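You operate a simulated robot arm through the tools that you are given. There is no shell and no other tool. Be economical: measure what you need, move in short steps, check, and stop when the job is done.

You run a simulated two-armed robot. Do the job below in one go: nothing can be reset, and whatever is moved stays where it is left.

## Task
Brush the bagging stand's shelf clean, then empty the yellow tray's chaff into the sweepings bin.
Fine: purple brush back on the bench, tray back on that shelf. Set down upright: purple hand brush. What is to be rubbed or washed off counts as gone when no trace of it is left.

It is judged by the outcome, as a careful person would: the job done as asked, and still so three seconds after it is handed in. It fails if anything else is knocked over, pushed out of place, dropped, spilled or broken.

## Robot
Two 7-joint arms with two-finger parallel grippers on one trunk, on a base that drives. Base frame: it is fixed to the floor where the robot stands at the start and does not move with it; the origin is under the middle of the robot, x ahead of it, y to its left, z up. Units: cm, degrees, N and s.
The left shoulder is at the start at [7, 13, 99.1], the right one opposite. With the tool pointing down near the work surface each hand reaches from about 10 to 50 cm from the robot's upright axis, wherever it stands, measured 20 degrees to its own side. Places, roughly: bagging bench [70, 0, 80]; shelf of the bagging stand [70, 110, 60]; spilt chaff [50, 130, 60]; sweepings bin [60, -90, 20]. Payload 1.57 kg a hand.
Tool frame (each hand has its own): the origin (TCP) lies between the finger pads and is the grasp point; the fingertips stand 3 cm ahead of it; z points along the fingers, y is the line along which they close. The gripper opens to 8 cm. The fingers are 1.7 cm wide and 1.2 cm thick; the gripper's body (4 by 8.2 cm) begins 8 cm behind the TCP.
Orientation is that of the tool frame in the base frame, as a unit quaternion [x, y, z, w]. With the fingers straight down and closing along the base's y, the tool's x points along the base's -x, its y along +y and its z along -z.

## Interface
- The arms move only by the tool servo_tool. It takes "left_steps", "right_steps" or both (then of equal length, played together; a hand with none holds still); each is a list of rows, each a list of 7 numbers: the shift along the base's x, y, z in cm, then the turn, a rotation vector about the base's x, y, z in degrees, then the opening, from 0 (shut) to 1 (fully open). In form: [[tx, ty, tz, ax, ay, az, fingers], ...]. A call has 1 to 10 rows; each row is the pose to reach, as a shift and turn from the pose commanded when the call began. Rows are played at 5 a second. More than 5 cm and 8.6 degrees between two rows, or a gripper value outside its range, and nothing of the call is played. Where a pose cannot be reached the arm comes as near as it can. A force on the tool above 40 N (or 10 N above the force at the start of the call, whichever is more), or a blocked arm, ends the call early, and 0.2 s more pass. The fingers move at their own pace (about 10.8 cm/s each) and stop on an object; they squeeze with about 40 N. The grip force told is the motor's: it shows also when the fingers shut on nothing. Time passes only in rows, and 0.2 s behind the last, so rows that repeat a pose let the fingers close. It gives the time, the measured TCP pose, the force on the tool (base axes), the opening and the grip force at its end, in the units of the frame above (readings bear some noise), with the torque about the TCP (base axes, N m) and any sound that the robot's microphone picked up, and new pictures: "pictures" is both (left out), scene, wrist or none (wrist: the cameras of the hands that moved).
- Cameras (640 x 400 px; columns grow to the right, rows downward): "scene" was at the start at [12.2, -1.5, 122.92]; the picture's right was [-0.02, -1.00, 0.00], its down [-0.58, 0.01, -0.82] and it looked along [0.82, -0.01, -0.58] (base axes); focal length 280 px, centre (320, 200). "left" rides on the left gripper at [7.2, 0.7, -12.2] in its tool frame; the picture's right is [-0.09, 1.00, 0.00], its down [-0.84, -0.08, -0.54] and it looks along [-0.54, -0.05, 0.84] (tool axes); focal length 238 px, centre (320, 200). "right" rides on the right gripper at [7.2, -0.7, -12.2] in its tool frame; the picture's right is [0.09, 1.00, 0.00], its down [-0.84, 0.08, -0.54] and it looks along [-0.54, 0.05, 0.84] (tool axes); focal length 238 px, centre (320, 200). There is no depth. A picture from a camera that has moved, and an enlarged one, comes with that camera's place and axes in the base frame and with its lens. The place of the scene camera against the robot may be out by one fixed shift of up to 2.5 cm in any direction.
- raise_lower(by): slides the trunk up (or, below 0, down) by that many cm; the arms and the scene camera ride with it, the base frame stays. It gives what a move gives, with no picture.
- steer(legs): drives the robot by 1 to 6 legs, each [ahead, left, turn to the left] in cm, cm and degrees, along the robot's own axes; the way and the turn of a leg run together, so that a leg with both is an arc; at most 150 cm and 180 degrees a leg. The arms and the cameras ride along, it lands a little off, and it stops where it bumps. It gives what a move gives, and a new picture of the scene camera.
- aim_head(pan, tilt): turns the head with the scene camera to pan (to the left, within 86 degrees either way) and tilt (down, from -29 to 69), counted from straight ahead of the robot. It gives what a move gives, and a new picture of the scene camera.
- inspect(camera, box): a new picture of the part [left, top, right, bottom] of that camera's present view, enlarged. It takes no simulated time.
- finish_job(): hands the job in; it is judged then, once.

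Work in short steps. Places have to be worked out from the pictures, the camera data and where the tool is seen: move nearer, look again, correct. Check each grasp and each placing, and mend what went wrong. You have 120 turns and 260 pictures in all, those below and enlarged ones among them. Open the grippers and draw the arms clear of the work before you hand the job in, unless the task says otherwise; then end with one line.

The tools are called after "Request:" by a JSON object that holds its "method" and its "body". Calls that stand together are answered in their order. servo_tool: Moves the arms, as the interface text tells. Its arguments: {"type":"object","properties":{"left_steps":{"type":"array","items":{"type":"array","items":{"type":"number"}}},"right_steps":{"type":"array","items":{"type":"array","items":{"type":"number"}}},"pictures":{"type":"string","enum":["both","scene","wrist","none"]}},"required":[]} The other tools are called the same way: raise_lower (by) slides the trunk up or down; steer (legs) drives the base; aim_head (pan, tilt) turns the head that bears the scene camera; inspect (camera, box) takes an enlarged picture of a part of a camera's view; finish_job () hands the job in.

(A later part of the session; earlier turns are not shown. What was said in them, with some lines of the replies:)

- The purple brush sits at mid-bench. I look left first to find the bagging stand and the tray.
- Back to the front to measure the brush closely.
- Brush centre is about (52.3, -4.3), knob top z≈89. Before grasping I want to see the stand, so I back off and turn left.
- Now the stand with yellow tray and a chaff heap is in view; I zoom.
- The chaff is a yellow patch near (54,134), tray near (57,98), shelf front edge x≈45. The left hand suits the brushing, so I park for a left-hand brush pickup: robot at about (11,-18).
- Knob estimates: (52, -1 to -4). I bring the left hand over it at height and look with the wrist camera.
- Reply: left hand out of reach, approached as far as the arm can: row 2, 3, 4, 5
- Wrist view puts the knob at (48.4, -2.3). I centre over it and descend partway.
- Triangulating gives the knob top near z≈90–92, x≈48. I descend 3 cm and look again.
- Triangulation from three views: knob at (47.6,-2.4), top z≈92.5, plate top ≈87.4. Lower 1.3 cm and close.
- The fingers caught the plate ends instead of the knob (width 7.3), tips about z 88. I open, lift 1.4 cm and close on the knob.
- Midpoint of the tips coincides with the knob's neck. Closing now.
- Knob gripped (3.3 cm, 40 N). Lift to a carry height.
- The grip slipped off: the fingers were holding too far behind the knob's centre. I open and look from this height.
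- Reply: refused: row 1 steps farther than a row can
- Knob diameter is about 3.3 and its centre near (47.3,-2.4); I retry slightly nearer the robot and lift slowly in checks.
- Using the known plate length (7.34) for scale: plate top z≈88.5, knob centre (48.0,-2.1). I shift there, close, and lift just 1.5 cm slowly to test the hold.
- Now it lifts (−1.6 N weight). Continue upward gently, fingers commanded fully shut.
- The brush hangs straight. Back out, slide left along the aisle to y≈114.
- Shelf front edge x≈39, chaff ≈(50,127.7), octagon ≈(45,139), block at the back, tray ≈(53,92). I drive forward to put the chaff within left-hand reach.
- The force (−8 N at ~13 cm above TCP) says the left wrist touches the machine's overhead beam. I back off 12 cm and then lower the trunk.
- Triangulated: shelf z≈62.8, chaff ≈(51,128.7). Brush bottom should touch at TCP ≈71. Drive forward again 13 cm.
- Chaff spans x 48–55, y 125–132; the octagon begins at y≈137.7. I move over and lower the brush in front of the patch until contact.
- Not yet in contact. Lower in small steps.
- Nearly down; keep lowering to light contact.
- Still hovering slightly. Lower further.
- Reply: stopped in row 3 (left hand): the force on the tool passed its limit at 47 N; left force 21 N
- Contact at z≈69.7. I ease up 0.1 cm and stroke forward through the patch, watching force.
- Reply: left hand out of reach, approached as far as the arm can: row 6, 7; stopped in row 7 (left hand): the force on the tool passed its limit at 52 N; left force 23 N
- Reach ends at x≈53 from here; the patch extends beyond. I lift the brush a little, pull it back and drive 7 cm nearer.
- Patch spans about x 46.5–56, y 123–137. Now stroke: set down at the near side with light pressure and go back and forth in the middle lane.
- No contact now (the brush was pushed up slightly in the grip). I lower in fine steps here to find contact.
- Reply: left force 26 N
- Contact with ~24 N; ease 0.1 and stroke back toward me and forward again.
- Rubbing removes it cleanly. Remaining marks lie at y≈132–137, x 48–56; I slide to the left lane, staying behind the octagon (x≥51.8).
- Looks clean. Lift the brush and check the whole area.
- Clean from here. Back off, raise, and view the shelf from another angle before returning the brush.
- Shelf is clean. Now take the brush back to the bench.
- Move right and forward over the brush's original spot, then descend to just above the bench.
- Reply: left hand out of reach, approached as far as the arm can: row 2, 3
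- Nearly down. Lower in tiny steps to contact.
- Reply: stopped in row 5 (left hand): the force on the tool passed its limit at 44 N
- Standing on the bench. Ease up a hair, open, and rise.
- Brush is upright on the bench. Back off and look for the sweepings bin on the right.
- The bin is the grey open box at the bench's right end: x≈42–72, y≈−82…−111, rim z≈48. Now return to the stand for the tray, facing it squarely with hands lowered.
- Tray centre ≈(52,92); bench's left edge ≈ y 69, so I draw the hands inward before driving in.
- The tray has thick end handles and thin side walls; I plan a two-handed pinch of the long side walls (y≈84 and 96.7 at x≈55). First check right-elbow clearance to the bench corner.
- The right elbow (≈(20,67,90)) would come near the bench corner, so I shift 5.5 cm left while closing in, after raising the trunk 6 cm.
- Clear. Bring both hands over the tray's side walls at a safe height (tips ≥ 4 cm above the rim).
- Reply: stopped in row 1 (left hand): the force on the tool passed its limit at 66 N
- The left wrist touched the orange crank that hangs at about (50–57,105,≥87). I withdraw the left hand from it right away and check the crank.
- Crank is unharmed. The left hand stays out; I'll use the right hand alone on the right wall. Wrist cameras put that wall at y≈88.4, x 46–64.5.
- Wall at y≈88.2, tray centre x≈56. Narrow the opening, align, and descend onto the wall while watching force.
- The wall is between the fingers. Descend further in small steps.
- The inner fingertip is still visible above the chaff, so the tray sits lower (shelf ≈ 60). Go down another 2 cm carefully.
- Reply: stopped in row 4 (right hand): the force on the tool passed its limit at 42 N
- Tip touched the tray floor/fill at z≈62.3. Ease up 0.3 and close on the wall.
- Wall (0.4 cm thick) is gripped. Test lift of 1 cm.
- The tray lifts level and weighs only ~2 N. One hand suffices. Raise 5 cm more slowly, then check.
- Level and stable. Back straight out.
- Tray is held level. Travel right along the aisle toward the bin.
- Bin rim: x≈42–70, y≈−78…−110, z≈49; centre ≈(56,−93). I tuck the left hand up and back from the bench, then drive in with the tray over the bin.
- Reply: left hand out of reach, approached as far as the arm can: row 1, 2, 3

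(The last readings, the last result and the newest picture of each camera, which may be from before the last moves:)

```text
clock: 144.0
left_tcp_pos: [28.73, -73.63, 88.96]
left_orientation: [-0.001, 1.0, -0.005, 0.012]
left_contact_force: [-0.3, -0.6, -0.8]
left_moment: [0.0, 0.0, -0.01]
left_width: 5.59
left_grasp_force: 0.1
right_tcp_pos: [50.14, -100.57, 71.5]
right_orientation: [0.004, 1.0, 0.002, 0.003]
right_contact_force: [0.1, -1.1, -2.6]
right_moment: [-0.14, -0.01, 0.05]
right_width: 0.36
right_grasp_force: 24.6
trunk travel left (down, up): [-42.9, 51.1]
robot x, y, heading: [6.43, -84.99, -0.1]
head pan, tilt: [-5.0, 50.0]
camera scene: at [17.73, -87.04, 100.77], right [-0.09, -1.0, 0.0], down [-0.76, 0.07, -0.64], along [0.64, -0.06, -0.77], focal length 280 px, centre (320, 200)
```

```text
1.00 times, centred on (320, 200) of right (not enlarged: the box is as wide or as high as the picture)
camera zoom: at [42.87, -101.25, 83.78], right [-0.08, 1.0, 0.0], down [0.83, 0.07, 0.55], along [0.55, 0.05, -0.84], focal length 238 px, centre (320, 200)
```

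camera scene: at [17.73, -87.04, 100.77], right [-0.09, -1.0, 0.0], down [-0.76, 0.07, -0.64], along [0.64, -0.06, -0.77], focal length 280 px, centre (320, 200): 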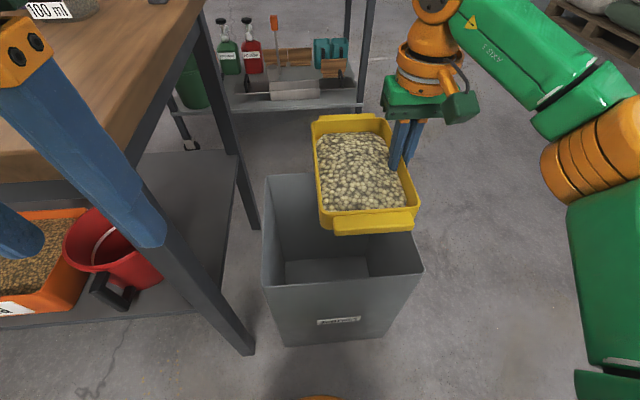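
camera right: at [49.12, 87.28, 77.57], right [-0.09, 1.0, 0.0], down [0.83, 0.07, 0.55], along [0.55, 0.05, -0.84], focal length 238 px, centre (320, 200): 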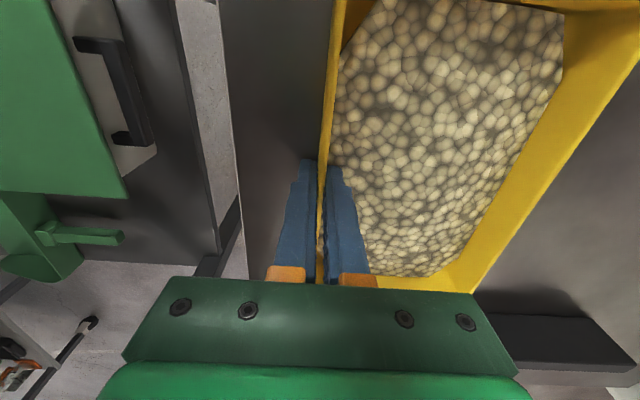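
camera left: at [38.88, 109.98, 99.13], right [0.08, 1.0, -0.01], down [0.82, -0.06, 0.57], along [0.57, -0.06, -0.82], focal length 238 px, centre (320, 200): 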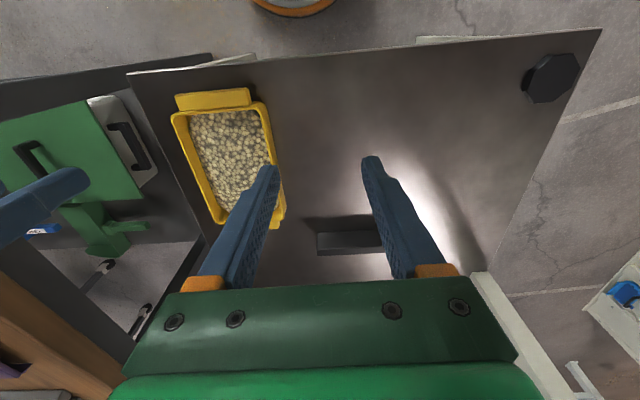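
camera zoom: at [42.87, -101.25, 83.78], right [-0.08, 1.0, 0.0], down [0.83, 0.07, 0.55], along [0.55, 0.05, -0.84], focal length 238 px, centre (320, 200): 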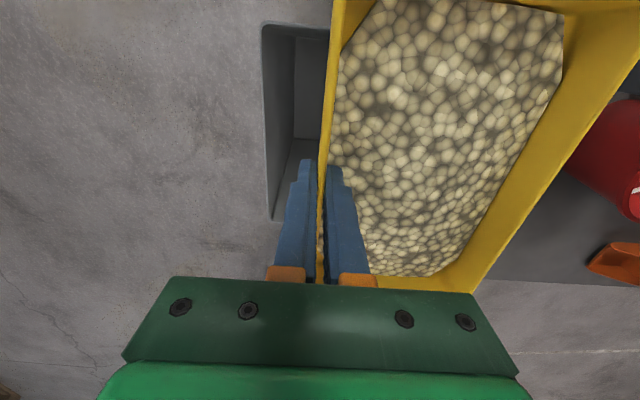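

Wrist view gives the bin at x 41.7–70.6, right side y≈−108 (centre y≈−92). Drive 6 forward and 2 left.

Request:
{"method": "steer", "body": {"legs": [[6, 2, 0]]}}

Request:
{"method": "servo_tool", "body": {"right_steps": [[0.5, 0, -1.5, 0, 0, 0, 0], [1, 0, -3, 0, 0, 0, 0], [1, 0, -4, 0, 0, 0, 0]], "pictures": "scene"}}

```text
clock: 144.9
left_tcp_pos: [35.06, -71.83, 88.97]
left_orientation: [-0.001, 1.0, -0.005, 0.012]
left_contact_force: [0.2, -0.2, 0.5]
left_moment: [0.0, -0.02, 0.02]
left_width: 5.59
left_grasp_force: 0.1
right_tcp_pos: [56.31, -98.5, 71.67]
right_orientation: [0.004, 1.0, 0.002, 0.002]
right_contact_force: [-0.1, 0.0, -1.6]
right_moment: [-0.16, 0.02, -0.05]
right_width: 0.36
right_grasp_force: 24.8
trunk travel left (down, up): [-42.9, 51.1]
robot x, y, heading: [13.0, -83.02, -0.2]
head pan, tilt: [-5.0, 50.0]
camera scene: at [23.91, -85.06, 100.76], right [-0.09, -1.0, 0.0], down [-0.76, 0.07, -0.64], along [0.64, -0.06, -0.77], focal length 280 px, centre (320, 200)
```

scene: 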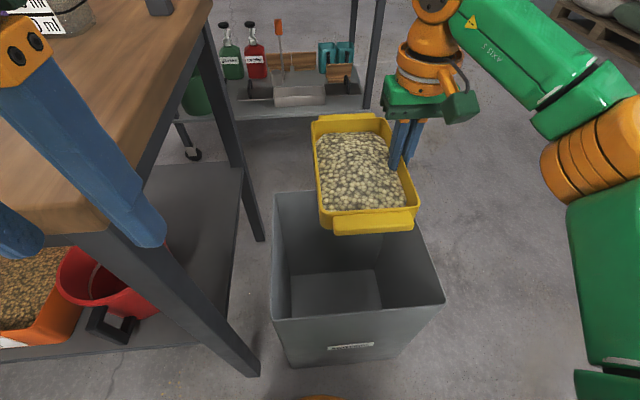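

```text
clock: 145.8
left_tcp_pos: [34.87, -71.78, 89.0]
left_orientation: [-0.002, 1.0, -0.005, 0.011]
left_contact_force: [-0.9, 0.8, -0.1]
left_moment: [0.02, -0.03, 0.0]
left_width: 5.6
left_grasp_force: 0.1
right_tcp_pos: [57.12, -98.62, 67.68]
right_orientation: [0.003, 1.0, 0.002, 0.004]
right_contact_force: [0.9, 0.0, -2.5]
right_moment: [-0.14, -0.01, 0.0]
right_width: 0.37
right_grasp_force: 24.9
trunk travel left (down, up): [-42.9, 51.1]
robot x, y, heading: [12.71, -83.04, -0.0]
head pan, tilt: [-5.0, 50.0]
camera scene: at [23.87, -85.09, 100.77], right [-0.09, -1.0, 0.0], down [-0.76, 0.07, -0.64], along [0.64, -0.06, -0.77], focal length 280 px, centre (320, 200)
```

scene: 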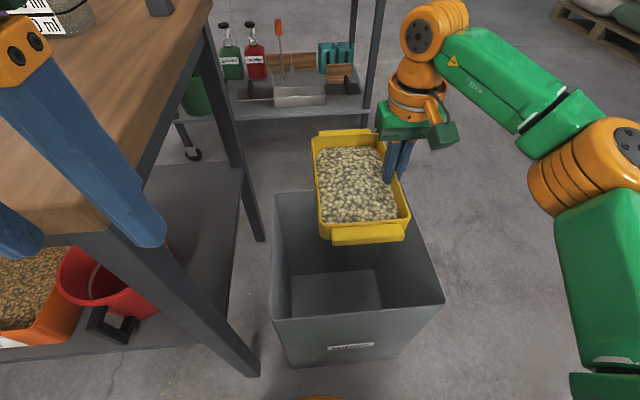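

Now pitch the tray, near end down into the bin: first 40°.

Request:
{"method": "servo_tool", "body": {"right_steps": [[0, 0, 0, 0, -6, 0, 0], [0, 0, 0, 0, -12, 0, 0], [0, 0, 0, 0, -18, 0, 0], [0, 0, 0, 0, -24, 0, 0], [0, 0, 0, 0, -32, 0, 0], [0, 0, 0, 0, -40, 0, 0], [0, 0, 0, 0, -40, 0, 0]], "pictures": "scene"}}

```text
clock: 147.3
left_tcp_pos: [34.83, -71.74, 88.97]
left_orientation: [-0.002, 1.0, -0.005, 0.012]
left_contact_force: [-0.5, -0.7, -0.1]
left_moment: [0.0, -0.01, 0.0]
left_width: 5.62
left_grasp_force: 0.1
right_tcp_pos: [57.12, -98.57, 67.77]
right_orientation: [0.004, 0.939, 0.002, 0.345]
right_contact_force: [0.2, -0.6, -2.6]
right_moment: [-0.17, -0.02, -0.01]
right_width: 0.36
right_grasp_force: 24.4
trunk travel left (down, up): [-42.9, 51.1]
robot x, y, heading: [12.27, -82.6, -0.5]
head pan, tilt: [-5.0, 50.0]
camera scene: at [23.88, -85.07, 100.77], right [-0.09, -1.0, 0.0], down [-0.76, 0.07, -0.64], along [0.64, -0.06, -0.77], focal length 280 px, centre (320, 200)
```

scene: 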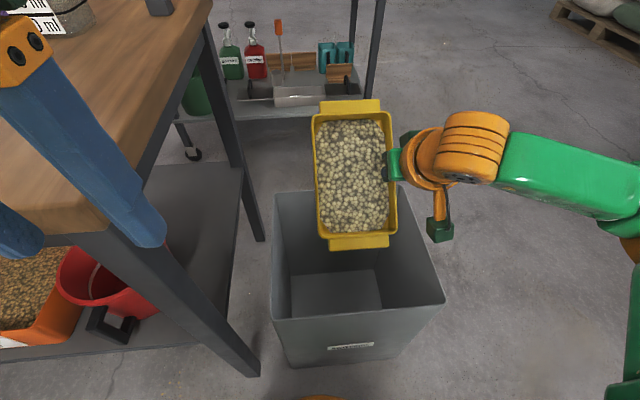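

Tray follows well. Continue to about 85°.

Request:
{"method": "servo_tool", "body": {"right_steps": [[0, 0, 0, 0, -8, 0, 0], [0, 0, 0, 0, -16, 0, 0], [0, 0, 0, 0, -24, 0, 0], [0, 0, 0, 0, -32, 0, 0], [0, 0, 0, 0, -40, 0, 0], [0, 0, 0, 0, -46, 0, 0], [0, 0, 0, 0, -46, 0, 0], [0, 0, 0, 0, -46, 0, 0]], "pictures": "scene"}}

```text
clock: 149.2
left_tcp_pos: [34.86, -71.71, 88.98]
left_orientation: [-0.002, 1.0, -0.004, 0.012]
left_contact_force: [0.6, 0.0, 0.0]
left_moment: [0.01, 0.01, 0.0]
left_width: 5.6
left_grasp_force: 0.0
right_tcp_pos: [57.25, -98.73, 67.54]
right_orientation: [0.002, 0.846, 0.003, 0.533]
right_contact_force: [0.6, -0.5, -2.0]
right_moment: [-0.16, 0.07, -0.01]
right_width: 0.4
right_grasp_force: 24.8
right hand out of reach, approached as far as the arm can: row 4, 5, 6, 7, 8
trunk travel left (down, up): [-42.9, 51.1]
robot x, y, heading: [12.41, -83.01, -0.3]
head pan, tilt: [-5.0, 50.0]
camera scene: at [23.87, -85.08, 100.77], right [-0.09, -1.0, 0.0], down [-0.76, 0.07, -0.64], along [0.64, -0.06, -0.77], focal length 280 px, centre (320, 200)
```

scene: 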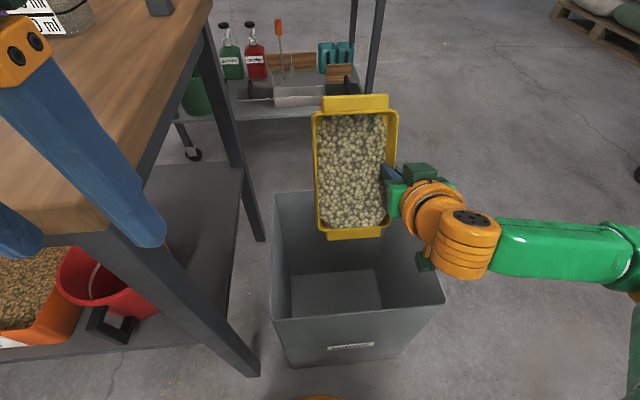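

Stuck at ~64° pitch (arm limit). Try extending the hand forward 4 cm while continuing the turn.

Request:
{"method": "servo_tool", "body": {"right_steps": [[2, 0, 0, 0, 0, 0, 0], [4, 0, 0, 0, 0, 0, 0], [4, 0, 0, 0, -8, 0, 0], [4, 0, 0, 0, -16, 0, 0], [4, 0, 0, 0, -24, 0, 0], [4, 0, 0, 0, -32, 0, 0], [4, 0, 0, 0, -32, 0, 0]], "pictures": "scene"}}

```text
clock: 150.8
left_tcp_pos: [34.86, -71.78, 88.97]
left_orientation: [-0.002, 1.0, -0.005, 0.011]
left_contact_force: [1.0, 0.6, 0.4]
left_moment: [0.0, 0.02, 0.01]
left_width: 5.59
left_grasp_force: 0.0
right_tcp_pos: [61.26, -98.52, 67.6]
right_orientation: [0.002, 0.846, 0.004, 0.533]
right_contact_force: [-0.5, -0.7, -1.8]
right_moment: [-0.13, 0.05, 0.02]
right_width: 0.36
right_grasp_force: 24.6
right hand out of reach, approached as far as the arm can: row 3, 4, 5, 6, 7
trunk travel left (down, up): [-42.9, 51.1]
robot x, y, heading: [12.65, -82.9, -0.3]
head pan, tilt: [-5.0, 50.0]
camera scene: at [23.87, -85.08, 100.77], right [-0.09, -1.0, 0.0], down [-0.76, 0.07, -0.64], along [0.64, -0.06, -0.77], focal length 280 px, centre (320, 200)
```

scene: 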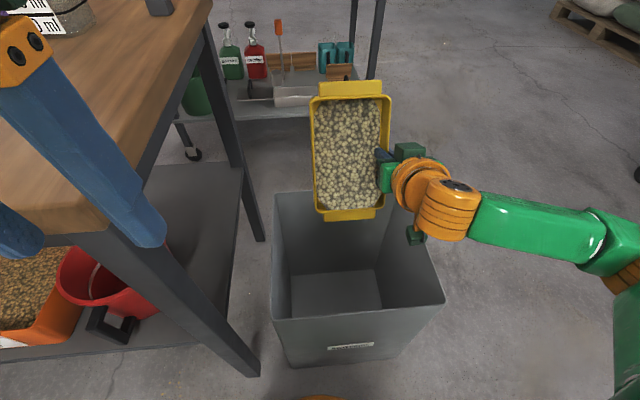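

The forearm comes in from the right, so the wrist can't pitch further straight ahead. I yaw the hand left by 40° (aligning with the forearm), then pitch more.

Request:
{"method": "servo_tool", "body": {"right_steps": [[0, 0, 0, 0, 0, 7, 0], [0, 0, 0, 0, 0, 14, 0], [0, 0, 0, 0, 0, 21, 0], [0, 0, 0, 0, 0, 28, 0], [0, 0, 0, 0, 0, 35, 0], [0, 0, 0, 0, 0, 40, 0], [0, 0, 0, 0, 0, 40, 0]], "pictures": "scene"}}

```text
clock: 152.3
left_tcp_pos: [34.97, -71.75, 89.06]
left_orientation: [-0.001, 1.0, -0.004, 0.011]
left_contact_force: [-0.5, -0.3, 0.2]
left_moment: [-0.01, -0.02, 0.0]
left_width: 5.59
left_grasp_force: 0.1
right_tcp_pos: [60.13, -96.28, 68.0]
right_orientation: [-0.288, 0.796, 0.186, 0.499]
right_contact_force: [-0.3, 0.4, -2.0]
right_moment: [-0.11, -0.07, -0.03]
right_width: 0.36
right_grasp_force: 24.4
right hand out of reach, approached as far as the arm can: row 6, 7
trunk travel left (down, up): [-42.9, 51.1]
robot x, y, heading: [12.58, -83.1, -0.7]
head pan, tilt: [-5.0, 50.0]
camera scene: at [23.83, -85.04, 100.77], right [-0.09, -1.0, 0.0], down [-0.76, 0.07, -0.64], along [0.64, -0.06, -0.77], focal length 280 px, centre (320, 200)
```

scene: 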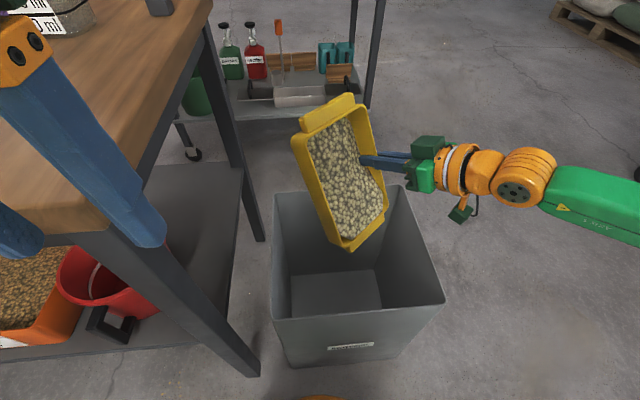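

Now pitch further about the yawed axis.

Request:
{"method": "servo_tool", "body": {"right_steps": [[-1, 0, 0, 4.5, -5.4, 0, 0], [-2, 0, 0, 9, -10.7, 0, 0], [-2, 0, 0, 13.5, -16.1, 0, 0], [-2, 0, 0, 18, -21.4, 0, 0], [-2, 0, 0, 22.5, -26.8, 0, 0], [-2, 0, 0, 27, -32.2, 0, 0], [-2, 0, 0, 27, -32.2, 0, 0]], "pictures": "scene"}}

```text
clock: 153.9
left_tcp_pos: [34.95, -71.87, 88.99]
left_orientation: [-0.002, 1.0, -0.004, 0.012]
left_contact_force: [-0.2, -1.0, -0.8]
left_moment: [0.01, 0.01, 0.03]
left_width: 5.59
left_grasp_force: 0.0
right_tcp_pos: [58.24, -96.48, 67.92]
right_orientation: [-0.203, 0.563, 0.277, 0.752]
right_contact_force: [0.0, -0.6, -1.2]
right_moment: [-0.12, -0.02, -0.01]
right_width: 0.38
right_grasp_force: 24.3
trunk travel left (down, up): [-42.9, 51.1]
robot x, y, heading: [12.51, -83.42, -0.4]
head pan, tilt: [-5.0, 50.0]
camera scene: at [23.85, -85.08, 100.77], right [-0.09, -1.0, 0.0], down [-0.76, 0.07, -0.64], along [0.64, -0.06, -0.77], focal length 280 px, centre (320, 200)
```

scene: 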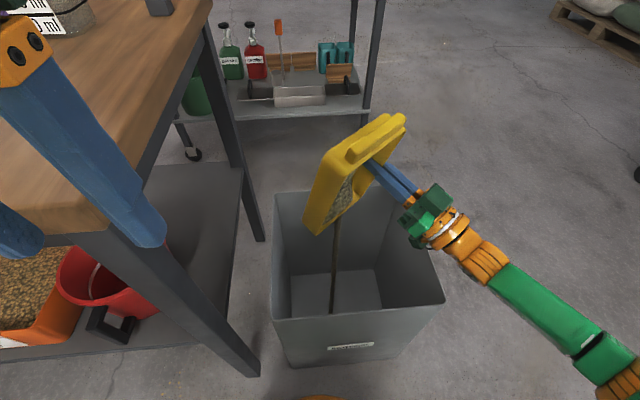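

It pours as a stream into the bin. Tilt further and hold.

Request:
{"method": "servo_tool", "body": {"right_steps": [[0, 0, 0, 4.5, -5.4, 0, 0], [0, 0, 0, 9, -10.7, 0, 0], [0, 0, 0, 13.5, -16.1, 0, 0], [0, 0, 0, 13.5, -16.1, 0, 0], [0, 0, 0, 13.5, -16.1, 0, 0], [0, 0, 0, 13.5, -16.1, 0, 0], [0, 0, 0, 13.5, -16.1, 0, 0], [0, 0, 0, 13.5, -16.1, 0, 0], [0, 0, 0, 13.5, -16.1, 0, 0], [0, 0, 0, 13.5, -16.1, 0, 0]], "pictures": "scene"}}

```text
clock: 156.2
left_tcp_pos: [34.92, -71.66, 89.07]
left_orientation: [-0.002, 1.0, -0.004, 0.011]
left_contact_force: [0.2, 0.8, 0.7]
left_moment: [0.01, 0.02, 0.0]
left_width: 5.6
left_grasp_force: 0.1
right_tcp_pos: [58.17, -96.38, 67.88]
right_orientation: [-0.152, 0.417, 0.311, 0.841]
right_contact_force: [-0.3, 0.0, -1.9]
right_moment: [-0.14, -0.07, 0.0]
right_width: 0.37
right_grasp_force: 24.1
trunk travel left (down, up): [-42.9, 51.1]
robot x, y, heading: [12.84, -83.41, 0.0]
head pan, tilt: [-5.0, 50.0]
camera scene: at [23.86, -85.07, 100.77], right [-0.09, -1.0, 0.0], down [-0.76, 0.07, -0.64], along [0.64, -0.06, -0.77], focal length 280 px, centre (320, 200)
```

scene: 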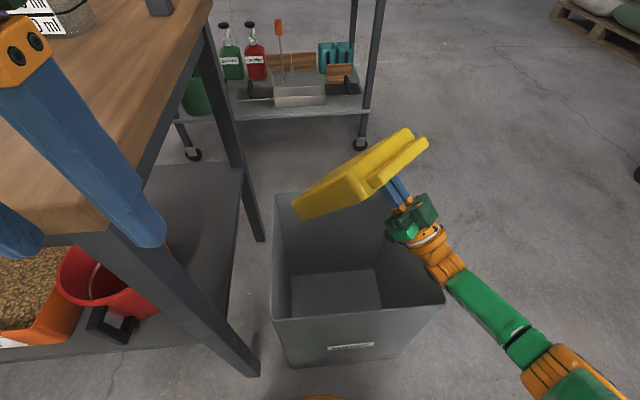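

The stream has ended. Check the bin and any remnant.

Request:
{"method": "inspect", "body": {"camera": "scene", "box": [250, 110, 450, 360]}}

Request:
{"method": "inspect", "body": {"camera": "right", "box": [0, 0, 640, 400]}}

```text
1.60 times, centred on (350, 235) of scene
camera zoom: at [23.86, -85.07, 100.77], right [-0.09, -1.0, 0.0], down [-0.76, 0.07, -0.64], along [0.64, -0.06, -0.77], focal length 448 px, centre (272, 144)
```

zoom: 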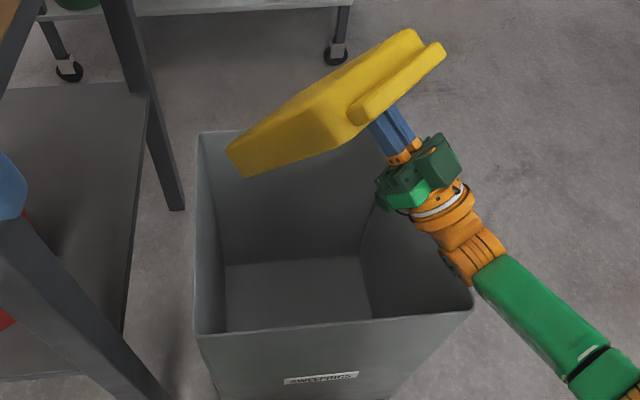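

```text
1.00 times, centred on (320, 200) of right (not enlarged: the box is as wide or as high as the picture)
camera zoom: at [54.58, -100.38, 54.72], right [-0.6, 0.79, -0.07], down [-0.76, -0.55, 0.34], along [0.23, 0.26, 0.94], focal length 238 px, centre (320, 200)
```

zoom: 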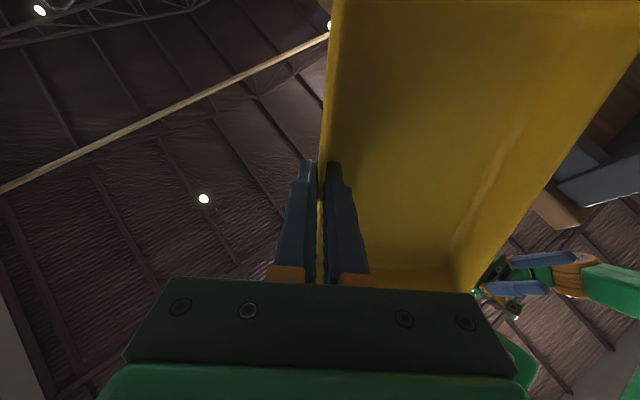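

The tray is completely empty and the bin is labelled SWEEPINGS. Now reverse the tilt.

Request:
{"method": "servo_tool", "body": {"right_steps": [[0, 0, 0, -4.5, 5.4, 0, 0], [0, 0, 0, -9, 10.7, 0, 0], [0, 0, 0, -13.5, 16.1, 0, 0], [0, 0, 0, -18, 21.4, 0, 0], [0, 0, 0, -22.5, 26.8, 0, 0], [0, 0, 0, -27, 32.2, 0, 0], [0, 0, 0, -31.5, 37.5, 0, 0], [0, 0, 0, -36, 42.9, 0, 0], [0, 0, 0, -40.5, 48.3, 0, 0], [0, 0, 0, -40.5, 48.3, 0, 0]], "pictures": "none"}}

Request:
{"method": "servo_tool", "body": {"right_steps": [[0, 0, 0, 0, 0, -7, 0], [0, 0, 0, 0, 0, -14, 0], [0, 0, 0, 0, 0, -21, 0], [0, 0, 0, 0, 0, -28, 0], [0, 0, 0, 0, 0, -35, 0], [0, 0, 0, 0, 0, -40, 0], [0, 0, 0, 0, 0, -40, 0]], "pictures": "scene"}}

```text
clock: 158.3
left_tcp_pos: [34.84, -71.68, 89.07]
left_orientation: [-0.002, 1.0, -0.004, 0.011]
left_contact_force: [-0.3, -0.2, -0.8]
left_moment: [-0.02, -0.01, 0.03]
left_width: 5.62
left_grasp_force: 0.0
right_tcp_pos: [58.03, -96.41, 68.02]
right_orientation: [-0.287, 0.797, 0.185, 0.499]
right_contact_force: [0.4, 0.6, -1.7]
right_moment: [-0.14, -0.06, -0.01]
right_width: 0.39
right_grasp_force: 24.4
trunk travel left (down, up): [-42.9, 51.1]
robot x, y, heading: [12.83, -83.33, -0.2]
head pan, tilt: [-5.0, 50.0]
```

```text
clock: 159.9
left_tcp_pos: [34.92, -71.8, 89.03]
left_orientation: [-0.002, 1.0, -0.005, 0.012]
left_contact_force: [0.5, -0.5, 0.3]
left_moment: [0.0, -0.03, 0.01]
left_width: 5.59
left_grasp_force: 0.2
right_tcp_pos: [58.09, -96.46, 67.86]
right_orientation: [0.003, 0.847, 0.003, 0.532]
right_contact_force: [-0.2, 1.0, -0.3]
right_moment: [-0.14, -0.01, 0.0]
right_width: 0.34
right_grasp_force: 24.6
trunk travel left (down, up): [-42.9, 51.1]
robot x, y, heading: [12.88, -83.03, -0.2]
head pan, tilt: [-5.0, 50.0]
camera scene: at [23.86, -85.08, 100.77], right [-0.09, -1.0, 0.0], down [-0.76, 0.07, -0.64], along [0.64, -0.06, -0.77], focal length 280 px, centre (320, 200)
```

scene: 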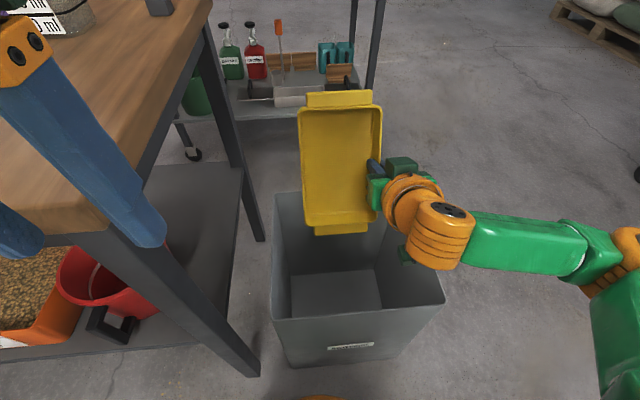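

Now pitch back to level.

Request:
{"method": "servo_tool", "body": {"right_steps": [[0, 0, 0, 0, 8, 0, 0], [0, 0, 0.5, 0, 16, 0, 0], [0, 0, 1, 0, 24, 0, 0], [0, 0, 1.5, 0, 32, 0, 0], [0, 0, 2, 0, 40, 0, 0], [-0.5, 0, 3, 0, 48, 0, 0], [-1, 0, 4, 0, 56, 0, 0], [-1.5, 0, 5, 0, 64.2, 0, 0], [-1.5, 0, 5, 0, 64.2, 0, 0]], "pictures": "scene"}}

```text
clock: 161.9
left_tcp_pos: [34.9, -71.71, 89.04]
left_orientation: [-0.001, 1.0, -0.004, 0.012]
left_contact_force: [-0.8, 0.6, 1.1]
left_moment: [-0.01, 0.0, -0.02]
left_width: 5.6
left_grasp_force: 0.0
right_tcp_pos: [56.53, -96.45, 72.8]
right_orientation: [0.003, 1.0, 0.002, 0.001]
right_contact_force: [0.1, 1.0, -0.8]
right_moment: [-0.11, 0.0, 0.04]
right_width: 0.35
right_grasp_force: 24.6
trunk travel left (down, up): [-42.9, 51.1]
robot x, y, heading: [13.15, -82.75, -0.4]
head pan, tilt: [-5.0, 50.0]
camera scene: at [23.86, -85.1, 100.77], right [-0.09, -1.0, 0.0], down [-0.76, 0.07, -0.64], along [0.64, -0.06, -0.77], focal length 280 px, centre (320, 200)
```

scene: 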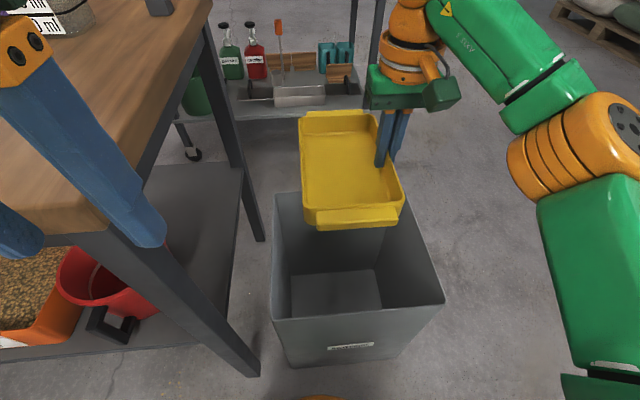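

Level and empty. Back out and look into the bin.

Request:
{"method": "steer", "body": {"legs": [[-51, 0, 0]]}}

Request:
{"method": "aim_head", "body": {"pan": 0, "tilt": 35}}

```text
clock: 165.0
left_tcp_pos: [-16.75, -71.42, 88.94]
left_orientation: [-0.005, 1.0, -0.004, 0.012]
left_contact_force: [0.3, 0.6, -0.4]
left_moment: [0.02, -0.03, -0.01]
left_width: 5.6
left_grasp_force: 0.0
right_tcp_pos: [5.0, -96.07, 72.82]
right_orientation: [0.0, 1.0, 0.002, 0.002]
right_contact_force: [0.8, 0.0, -1.1]
right_moment: [-0.15, -0.06, 0.02]
right_width: 0.37
right_grasp_force: 24.5
trunk travel left (down, up): [-42.9, 51.1]
robot x, y, heading: [-38.99, -83.05, -0.1]
head pan, tilt: [-5.0, 50.0]
camera scene: at [-27.74, -84.94, 100.77], right [-0.08, -1.0, 0.0], down [-0.76, 0.06, -0.64], along [0.64, -0.05, -0.77], focal length 280 px, centre (320, 200)
```

scene: 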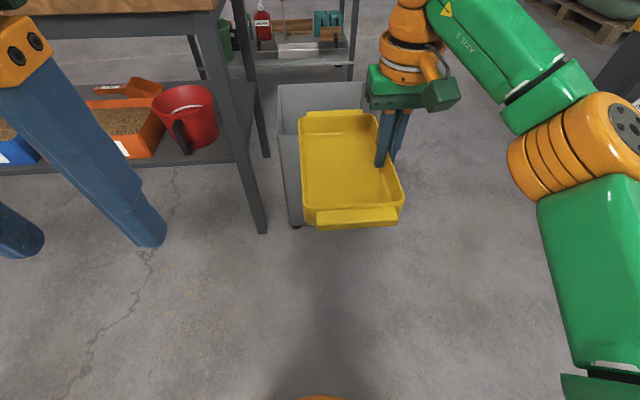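

```text
clock: 165.7
left_tcp_pos: [-16.71, -71.6, 88.97]
left_orientation: [-0.005, 1.0, -0.004, 0.011]
left_contact_force: [-0.1, 0.5, 1.0]
left_moment: [0.01, 0.01, -0.01]
left_width: 5.59
left_grasp_force: 0.1
right_tcp_pos: [5.17, -96.01, 72.77]
right_orientation: [0.001, 1.0, 0.003, 0.002]
right_contact_force: [-0.4, -1.1, -1.7]
right_moment: [-0.12, 0.05, 0.04]
right_width: 0.34
right_grasp_force: 23.8
trunk travel left (down, up): [-42.9, 51.1]
robot x, y, heading: [-38.77, -82.96, 0.1]
head pan, tilt: [0.0, 35.0]
camera scene: at [-26.59, -84.27, 102.93], right [0.0, -1.0, 0.0], down [-0.57, 0.0, -0.82], along [0.82, 0.0, -0.57], focal length 280 px, centre (320, 200)
```

scene: 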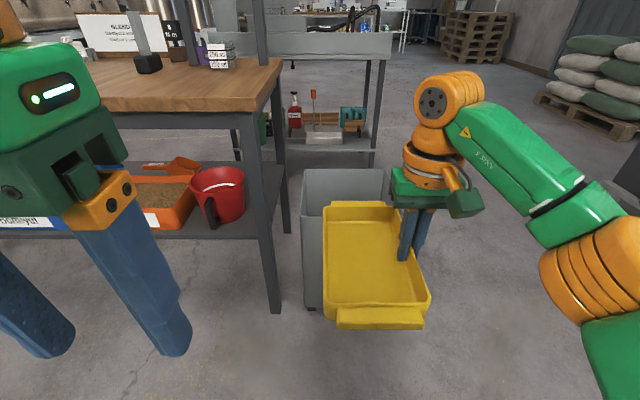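

Floor around the bin is clean. Return to the stand.

Request:
{"method": "steer", "body": {"legs": [[0, 100, 0], [0, 84, 0]]}}

```text
clock: 175.0
left_tcp_pos: [-16.85, 112.8, 89.01]
left_orientation: [0.001, 1.0, -0.004, 0.011]
left_contact_force: [0.7, 0.1, 0.9]
left_moment: [0.0, 0.02, 0.02]
left_width: 5.61
left_grasp_force: 0.1
right_tcp_pos: [4.66, 87.91, 72.8]
right_orientation: [0.006, 1.0, 0.002, 0.002]
right_contact_force: [-0.4, -0.1, -1.5]
right_moment: [-0.09, -0.02, 0.01]
right_width: 0.33
right_grasp_force: 24.8
trunk travel left (down, up): [-42.9, 51.1]
robot x, y, heading: [-38.71, 101.59, -0.7]
head pan, tilt: [0.0, 35.0]
camera scene: at [-26.77, 100.14, 102.94], right [-0.01, -1.0, 0.0], down [-0.57, 0.01, -0.82], along [0.82, -0.01, -0.57], focal length 280 px, centre (320, 200)
```

scene: 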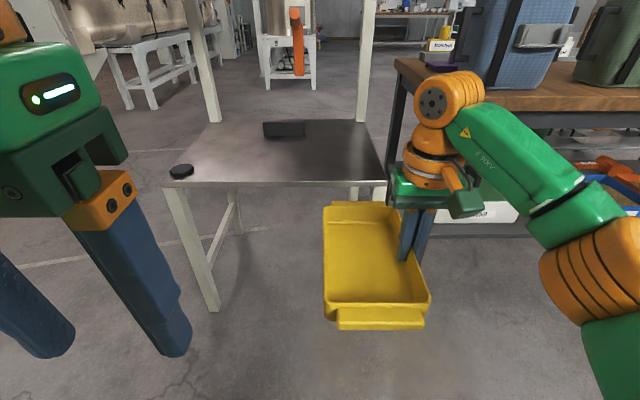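

Drive in with the tray, shifting 2 cm left for a bit more margin from the shelf's right edge.

Request:
{"method": "steer", "body": {"legs": [[0, 2, 0.7], [51, 0, 0]]}}

Request:
{"method": "aim_head", "body": {"pan": -12, "tilt": 45}}

```text
clock: 178.4
left_tcp_pos: [34.19, 115.45, 89.06]
left_orientation: [-0.009, 1.0, -0.004, 0.012]
left_contact_force: [-0.2, 1.1, -1.0]
left_moment: [0.01, -0.01, 0.0]
left_width: 5.61
left_grasp_force: 0.1
right_tcp_pos: [56.25, 91.03, 72.74]
right_orientation: [-0.003, 1.0, 0.002, 0.002]
right_contact_force: [-1.2, -0.6, -1.9]
right_moment: [-0.12, 0.03, 0.01]
right_width: 0.37
right_grasp_force: 24.6
trunk travel left (down, up): [-42.9, 51.1]
robot x, y, heading: [11.92, 103.48, 0.6]
head pan, tilt: [0.0, 35.0]
camera scene: at [24.54, 102.66, 102.94], right [0.01, -1.0, 0.0], down [-0.57, -0.01, -0.82], along [0.82, 0.01, -0.57], focal length 280 px, centre (320, 200)
```

scene: 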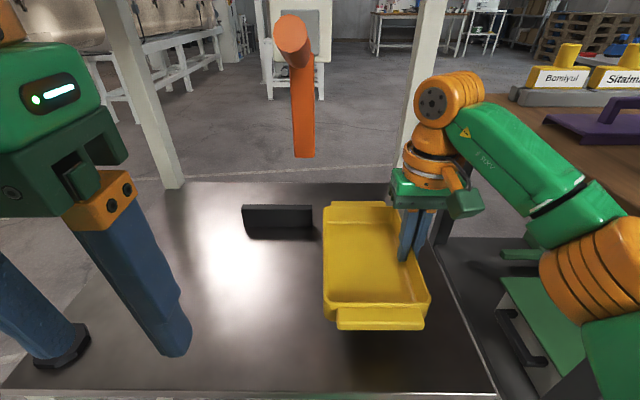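

```text
clock: 179.1
left_tcp_pos: [34.26, 115.55, 89.08]
left_orientation: [-0.008, 1.0, -0.005, 0.011]
left_contact_force: [-0.1, 0.0, -0.9]
left_moment: [0.0, -0.01, 0.01]
left_width: 5.62
left_grasp_force: 0.0
right_tcp_pos: [56.39, 91.06, 72.96]
right_orientation: [-0.002, 1.0, 0.002, 0.002]
right_contact_force: [-0.7, 0.4, -1.9]
right_moment: [-0.13, 0.01, 0.0]
right_width: 0.38
right_grasp_force: 24.4
trunk travel left (down, up): [-42.9, 51.1]
robot x, y, heading: [12.58, 103.86, 0.7]
head pan, tilt: [-12.0, 45.0]
camera scene: at [23.68, 100.97, 101.46], right [-0.2, -0.98, 0.0], down [-0.69, 0.14, -0.71], along [0.69, -0.14, -0.71], focal length 280 px, centre (320, 200)
```

scene: 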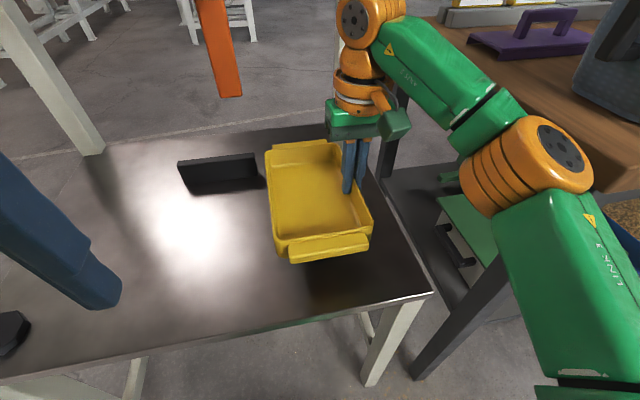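

To keep clear of the black block, I return the tray to its original place: shift −1.3 x, −2.5 y, then lower to just above the shelf.

Request:
{"method": "servo_tool", "body": {"right_steps": [[-0.7, -1.3, 0, 0, 0, 0, 0], [-1.3, -2.5, -1, 0, 0, 0, 0], [-1.3, -2.5, -3, 0, 0, 0, 0], [-1.3, -2.5, -5, 0, 0, 0, 0], [-1.3, -2.5, -6, 0, 0, 0, 0], [-1.3, -2.5, -6.6, 0, 0, 0, 0], [-1.3, -2.5, -7, 0, 0, 0, 0], [-1.3, -2.5, -7.3, 0, 0, 0, 0]], "pictures": "scene"}}

Request:
{"method": "inspect", "body": {"camera": "scene", "box": [220, 120, 420, 300]}}

```text
clock: 180.9
left_tcp_pos: [34.01, 115.5, 89.18]
left_orientation: [-0.009, 1.0, -0.005, 0.013]
left_contact_force: [0.0, -0.1, 0.4]
left_moment: [0.0, 0.01, 0.01]
left_width: 5.6
left_grasp_force: 0.0
right_tcp_pos: [54.94, 88.57, 65.79]
right_orientation: [-0.003, 1.0, 0.002, 0.005]
right_contact_force: [7.9, -3.6, 22.3]
right_moment: [-0.26, -0.12, -0.02]
right_width: 0.37
right_grasp_force: 25.0
trunk travel left (down, up): [-42.9, 51.1]
robot x, y, heading: [12.59, 104.24, 0.6]
head pan, tilt: [-12.0, 45.0]
camera scene: at [23.43, 101.05, 101.55], right [-0.2, -0.98, 0.0], down [-0.69, 0.14, -0.71], along [0.69, -0.14, -0.71], focal length 280 px, centre (320, 200)
```

scene: 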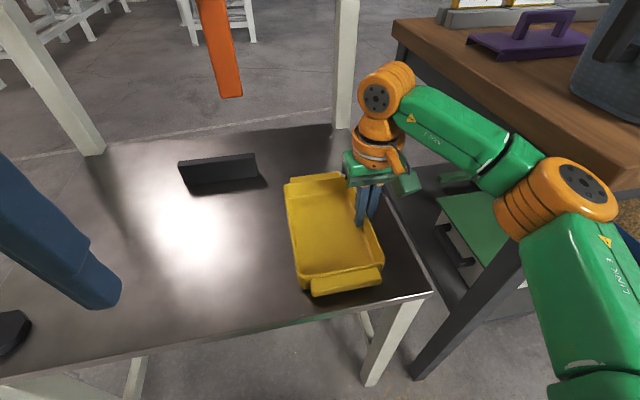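

```text
2.22 times, centred on (320, 210) of scene
camera zoom: at [23.43, 101.05, 101.55], right [-0.2, -0.98, 0.0], down [-0.69, 0.14, -0.71], along [0.69, -0.14, -0.71], focal length 623 px, centre (320, 178)
```

zoom: 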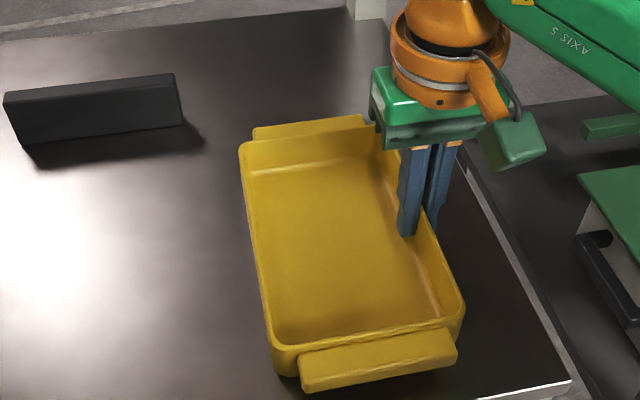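

Tray rests on the shelf. Ease up, open, and rise.

Request:
{"method": "servo_tool", "body": {"right_steps": [[0, 0, 0.2, 0, 0, 0, 0], [0, 0, 0.2, 0, 0, 0, 0.25], [0, 0, 0.2, 0, 0, 0, 0.4], [0, 0, 0.2, 0, 0, 0, 0.4], [0, 0, 1.5, 0, 0, 0, 0.4], [0, 0, 4, 0, 0, 0, 0.4], [0, 0, 7, 0, 0, 0, 0.4], [0, 0, 10, 0, 0, 0, 0.4], [-2, 0, 13, 0, 0, 0, 0.4], [-2, 0, 13, 0, 0, 0, 0.4]], "pictures": "scene"}}

Request:
{"method": "inspect", "body": {"camera": "scene", "box": [220, 120, 420, 300]}}

```text
clock: 183.1
left_tcp_pos: [34.26, 115.47, 89.09]
left_orientation: [-0.009, 1.0, -0.004, 0.011]
left_contact_force: [0.6, -0.5, 0.6]
left_moment: [0.0, 0.01, -0.03]
left_width: 5.59
left_grasp_force: 0.0
right_tcp_pos: [52.89, 88.25, 78.56]
right_orientation: [-0.003, 1.0, 0.002, 0.002]
right_contact_force: [-0.3, 0.2, -0.1]
right_moment: [0.0, 0.01, 0.02]
right_width: 3.19
right_grasp_force: 0.0
trunk travel left (down, up): [-42.9, 51.1]
robot x, y, heading: [12.09, 103.51, 0.5]
head pan, tilt: [-12.0, 45.0]
camera scene: at [23.7, 100.97, 101.46], right [-0.2, -0.98, 0.0], down [-0.69, 0.14, -0.71], along [0.69, -0.14, -0.71], focal length 280 px, centre (320, 200)
```

scene: 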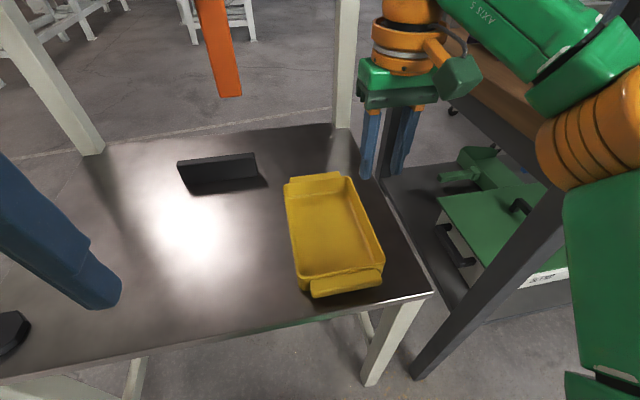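

```text
2.22 times, centred on (320, 210) of scene
camera zoom: at [23.7, 100.97, 101.46], right [-0.2, -0.98, 0.0], down [-0.69, 0.14, -0.71], along [0.69, -0.14, -0.71], focal length 623 px, centre (320, 178)
```

zoom: 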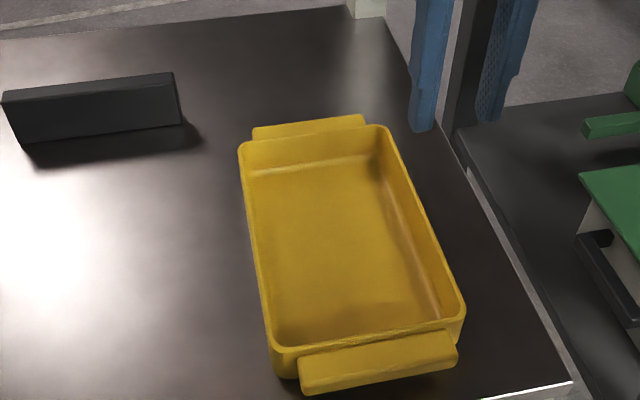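

Tray is flat on the shelf, empty. Back off and do a final look with the shelf and bench in view.

Request:
{"method": "steer", "body": {"legs": [[-50, 0, 0]]}}

Request:
{"method": "aim_head", "body": {"pan": 5, "tilt": 32}}

Request:
{"method": "inspect", "body": {"camera": "scene", "box": [200, 100, 440, 250]}}

Request:
{"method": "aim_head", "body": {"pan": -55, "tilt": 20}}

```text
clock: 186.1
left_tcp_pos: [-15.15, 114.93, 89.0]
left_orientation: [-0.009, 1.0, -0.005, 0.012]
left_contact_force: [1.0, 0.2, 0.1]
left_moment: [0.0, 0.03, 0.03]
left_width: 5.6
left_grasp_force: 0.1
right_tcp_pos: [3.51, 87.9, 78.43]
right_orientation: [-0.005, 1.0, 0.001, 0.001]
right_contact_force: [0.5, 0.0, 0.3]
right_moment: [0.03, -0.04, -0.01]
right_width: 3.18
right_grasp_force: 0.0
trunk travel left (down, up): [-42.9, 51.1]
robot x, y, heading: [-37.35, 103.45, 0.5]
head pan, tilt: [-12.0, 45.0]
camera scene: at [-25.71, 100.48, 101.47], right [-0.2, -0.98, 0.0], down [-0.69, 0.14, -0.71], along [0.69, -0.14, -0.71], focal length 280 px, centre (320, 200)
```

scene: 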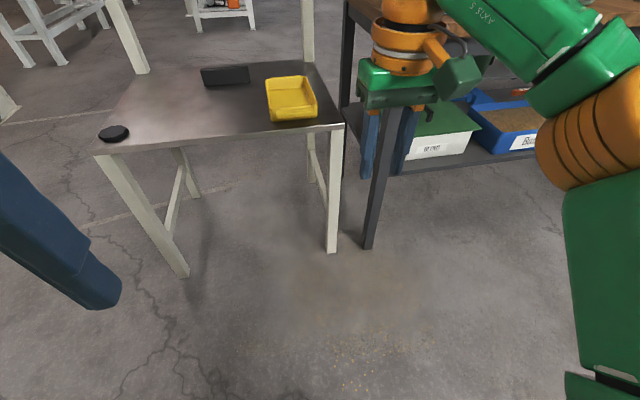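

```text
clock: 186.8
left_tcp_pos: [-15.14, 115.05, 88.99]
left_orientation: [-0.01, 1.0, -0.005, 0.011]
left_contact_force: [-0.9, 0.2, 0.1]
left_moment: [0.0, 0.0, 0.0]
left_width: 5.62
left_grasp_force: 0.0
right_tcp_pos: [3.57, 87.87, 78.46]
right_orientation: [-0.005, 1.0, 0.002, 0.002]
right_contact_force: [-0.2, 0.6, 0.4]
right_moment: [0.02, -0.04, -0.01]
right_width: 3.21
right_grasp_force: 0.1
trunk travel left (down, up): [-42.9, 51.1]
robot x, y, heading: [-37.57, 103.5, 0.7]
head pan, tilt: [5.0, 32.0]
camera scene: at [-24.75, 102.96, 103.41], right [0.1, -1.0, 0.0], down [-0.53, -0.05, -0.85], along [0.84, 0.08, -0.53], focal length 280 px, centre (320, 200)
```

scene: 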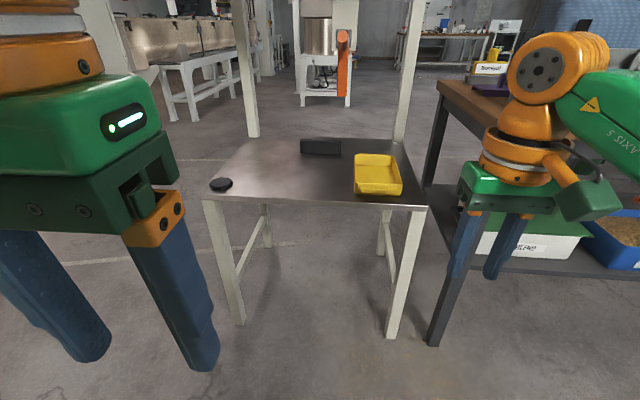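

```text
2.67 times, centred on (320, 175) of scene
camera zoom: at [-24.75, 102.96, 103.41], right [0.1, -1.0, 0.0], down [-0.53, -0.05, -0.85], along [0.84, 0.08, -0.53], focal length 747 px, centre (320, 267)
```

zoom: 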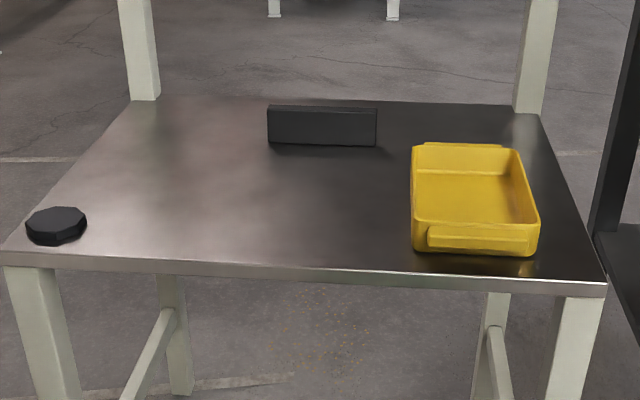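

```text
clock: 188.2
left_tcp_pos: [-15.1, 114.97, 88.95]
left_orientation: [-0.01, 1.0, -0.004, 0.012]
left_contact_force: [0.4, 0.5, 0.7]
left_moment: [0.01, -0.03, 0.01]
left_width: 5.58
left_grasp_force: 0.0
right_tcp_pos: [3.65, 87.85, 78.44]
right_orientation: [-0.004, 1.0, 0.001, 0.003]
right_contact_force: [-0.6, 0.4, 0.4]
right_moment: [0.0, 0.0, 0.01]
right_width: 3.23
right_grasp_force: 0.0
trunk travel left (down, up): [-42.9, 51.1]
robot x, y, heading: [-37.0, 103.59, 0.8]
head pan, tilt: [-55.0, 20.0]
camera scene: at [-28.23, 94.52, 105.33], right [-0.81, -0.58, 0.0], down [-0.2, 0.28, -0.94], along [0.55, -0.76, -0.34], focal length 280 px, centre (320, 200)
```

scene: 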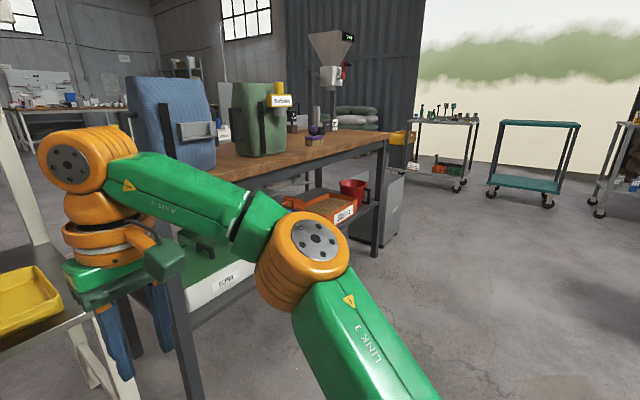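

Shelf clean, tray back and empty, brush upright on the bench. Open both grippers fully, then hand in.

Request:
{"method": "servo_tool", "body": {"left_steps": [[0, 0, 0, 0, 0, 0, 1], [0, 0, 0, 0, 0, 0, 1]], "right_steps": [[0, 0, 0, 0, 0, 0, 1], [0, 0, 0, 0, 0, 0, 1]], "pictures": "none"}}

Request:
{"method": "inspect", "body": {"camera": "scene", "box": [270, 100, 350, 150]}}

```text
clock: 188.8
left_tcp_pos: [-15.17, 115.06, 88.99]
left_orientation: [-0.01, 1.0, -0.004, 0.012]
left_contact_force: [0.2, 0.5, -0.5]
left_moment: [0.01, 0.01, 0.0]
left_width: 8.01
left_grasp_force: 0.1
right_tcp_pos: [3.55, 87.83, 78.46]
right_orientation: [-0.004, 1.0, 0.002, 0.001]
right_contact_force: [0.4, -0.2, -0.2]
right_moment: [0.02, -0.03, 0.01]
right_width: 8.01
right_grasp_force: 0.1
trunk travel left (down, up): [-42.9, 51.1]
robot x, y, heading: [-37.33, 103.26, 0.3]
head pan, tilt: [-55.0, 20.0]
```

```text
8.00 times, centred on (310, 125) of scene
camera zoom: at [-28.23, 94.51, 105.33], right [-0.81, -0.58, 0.0], down [-0.2, 0.28, -0.94], along [0.55, -0.76, -0.34], focal length 2242 px, centre (400, 800)
```

zoom: 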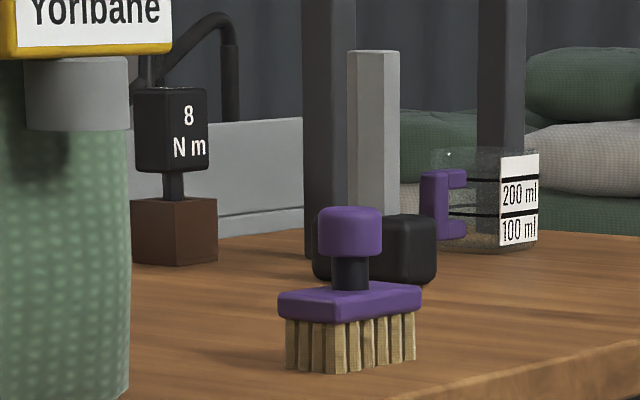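

The brush stands upright; everything is in place. Handing in.

Request:
{"method": "finish_job", "body": {}}

```text
The job is handed in.
```

The stand's shelf is brushed clean, the tray's chaff is in the sweepings bin, the empty tray is back on the shelf, and the purple brush stands upright on the bench. The left wrist briefly bumped the stand's overhead beam and its orange crank, and neither looked moved afterwards.
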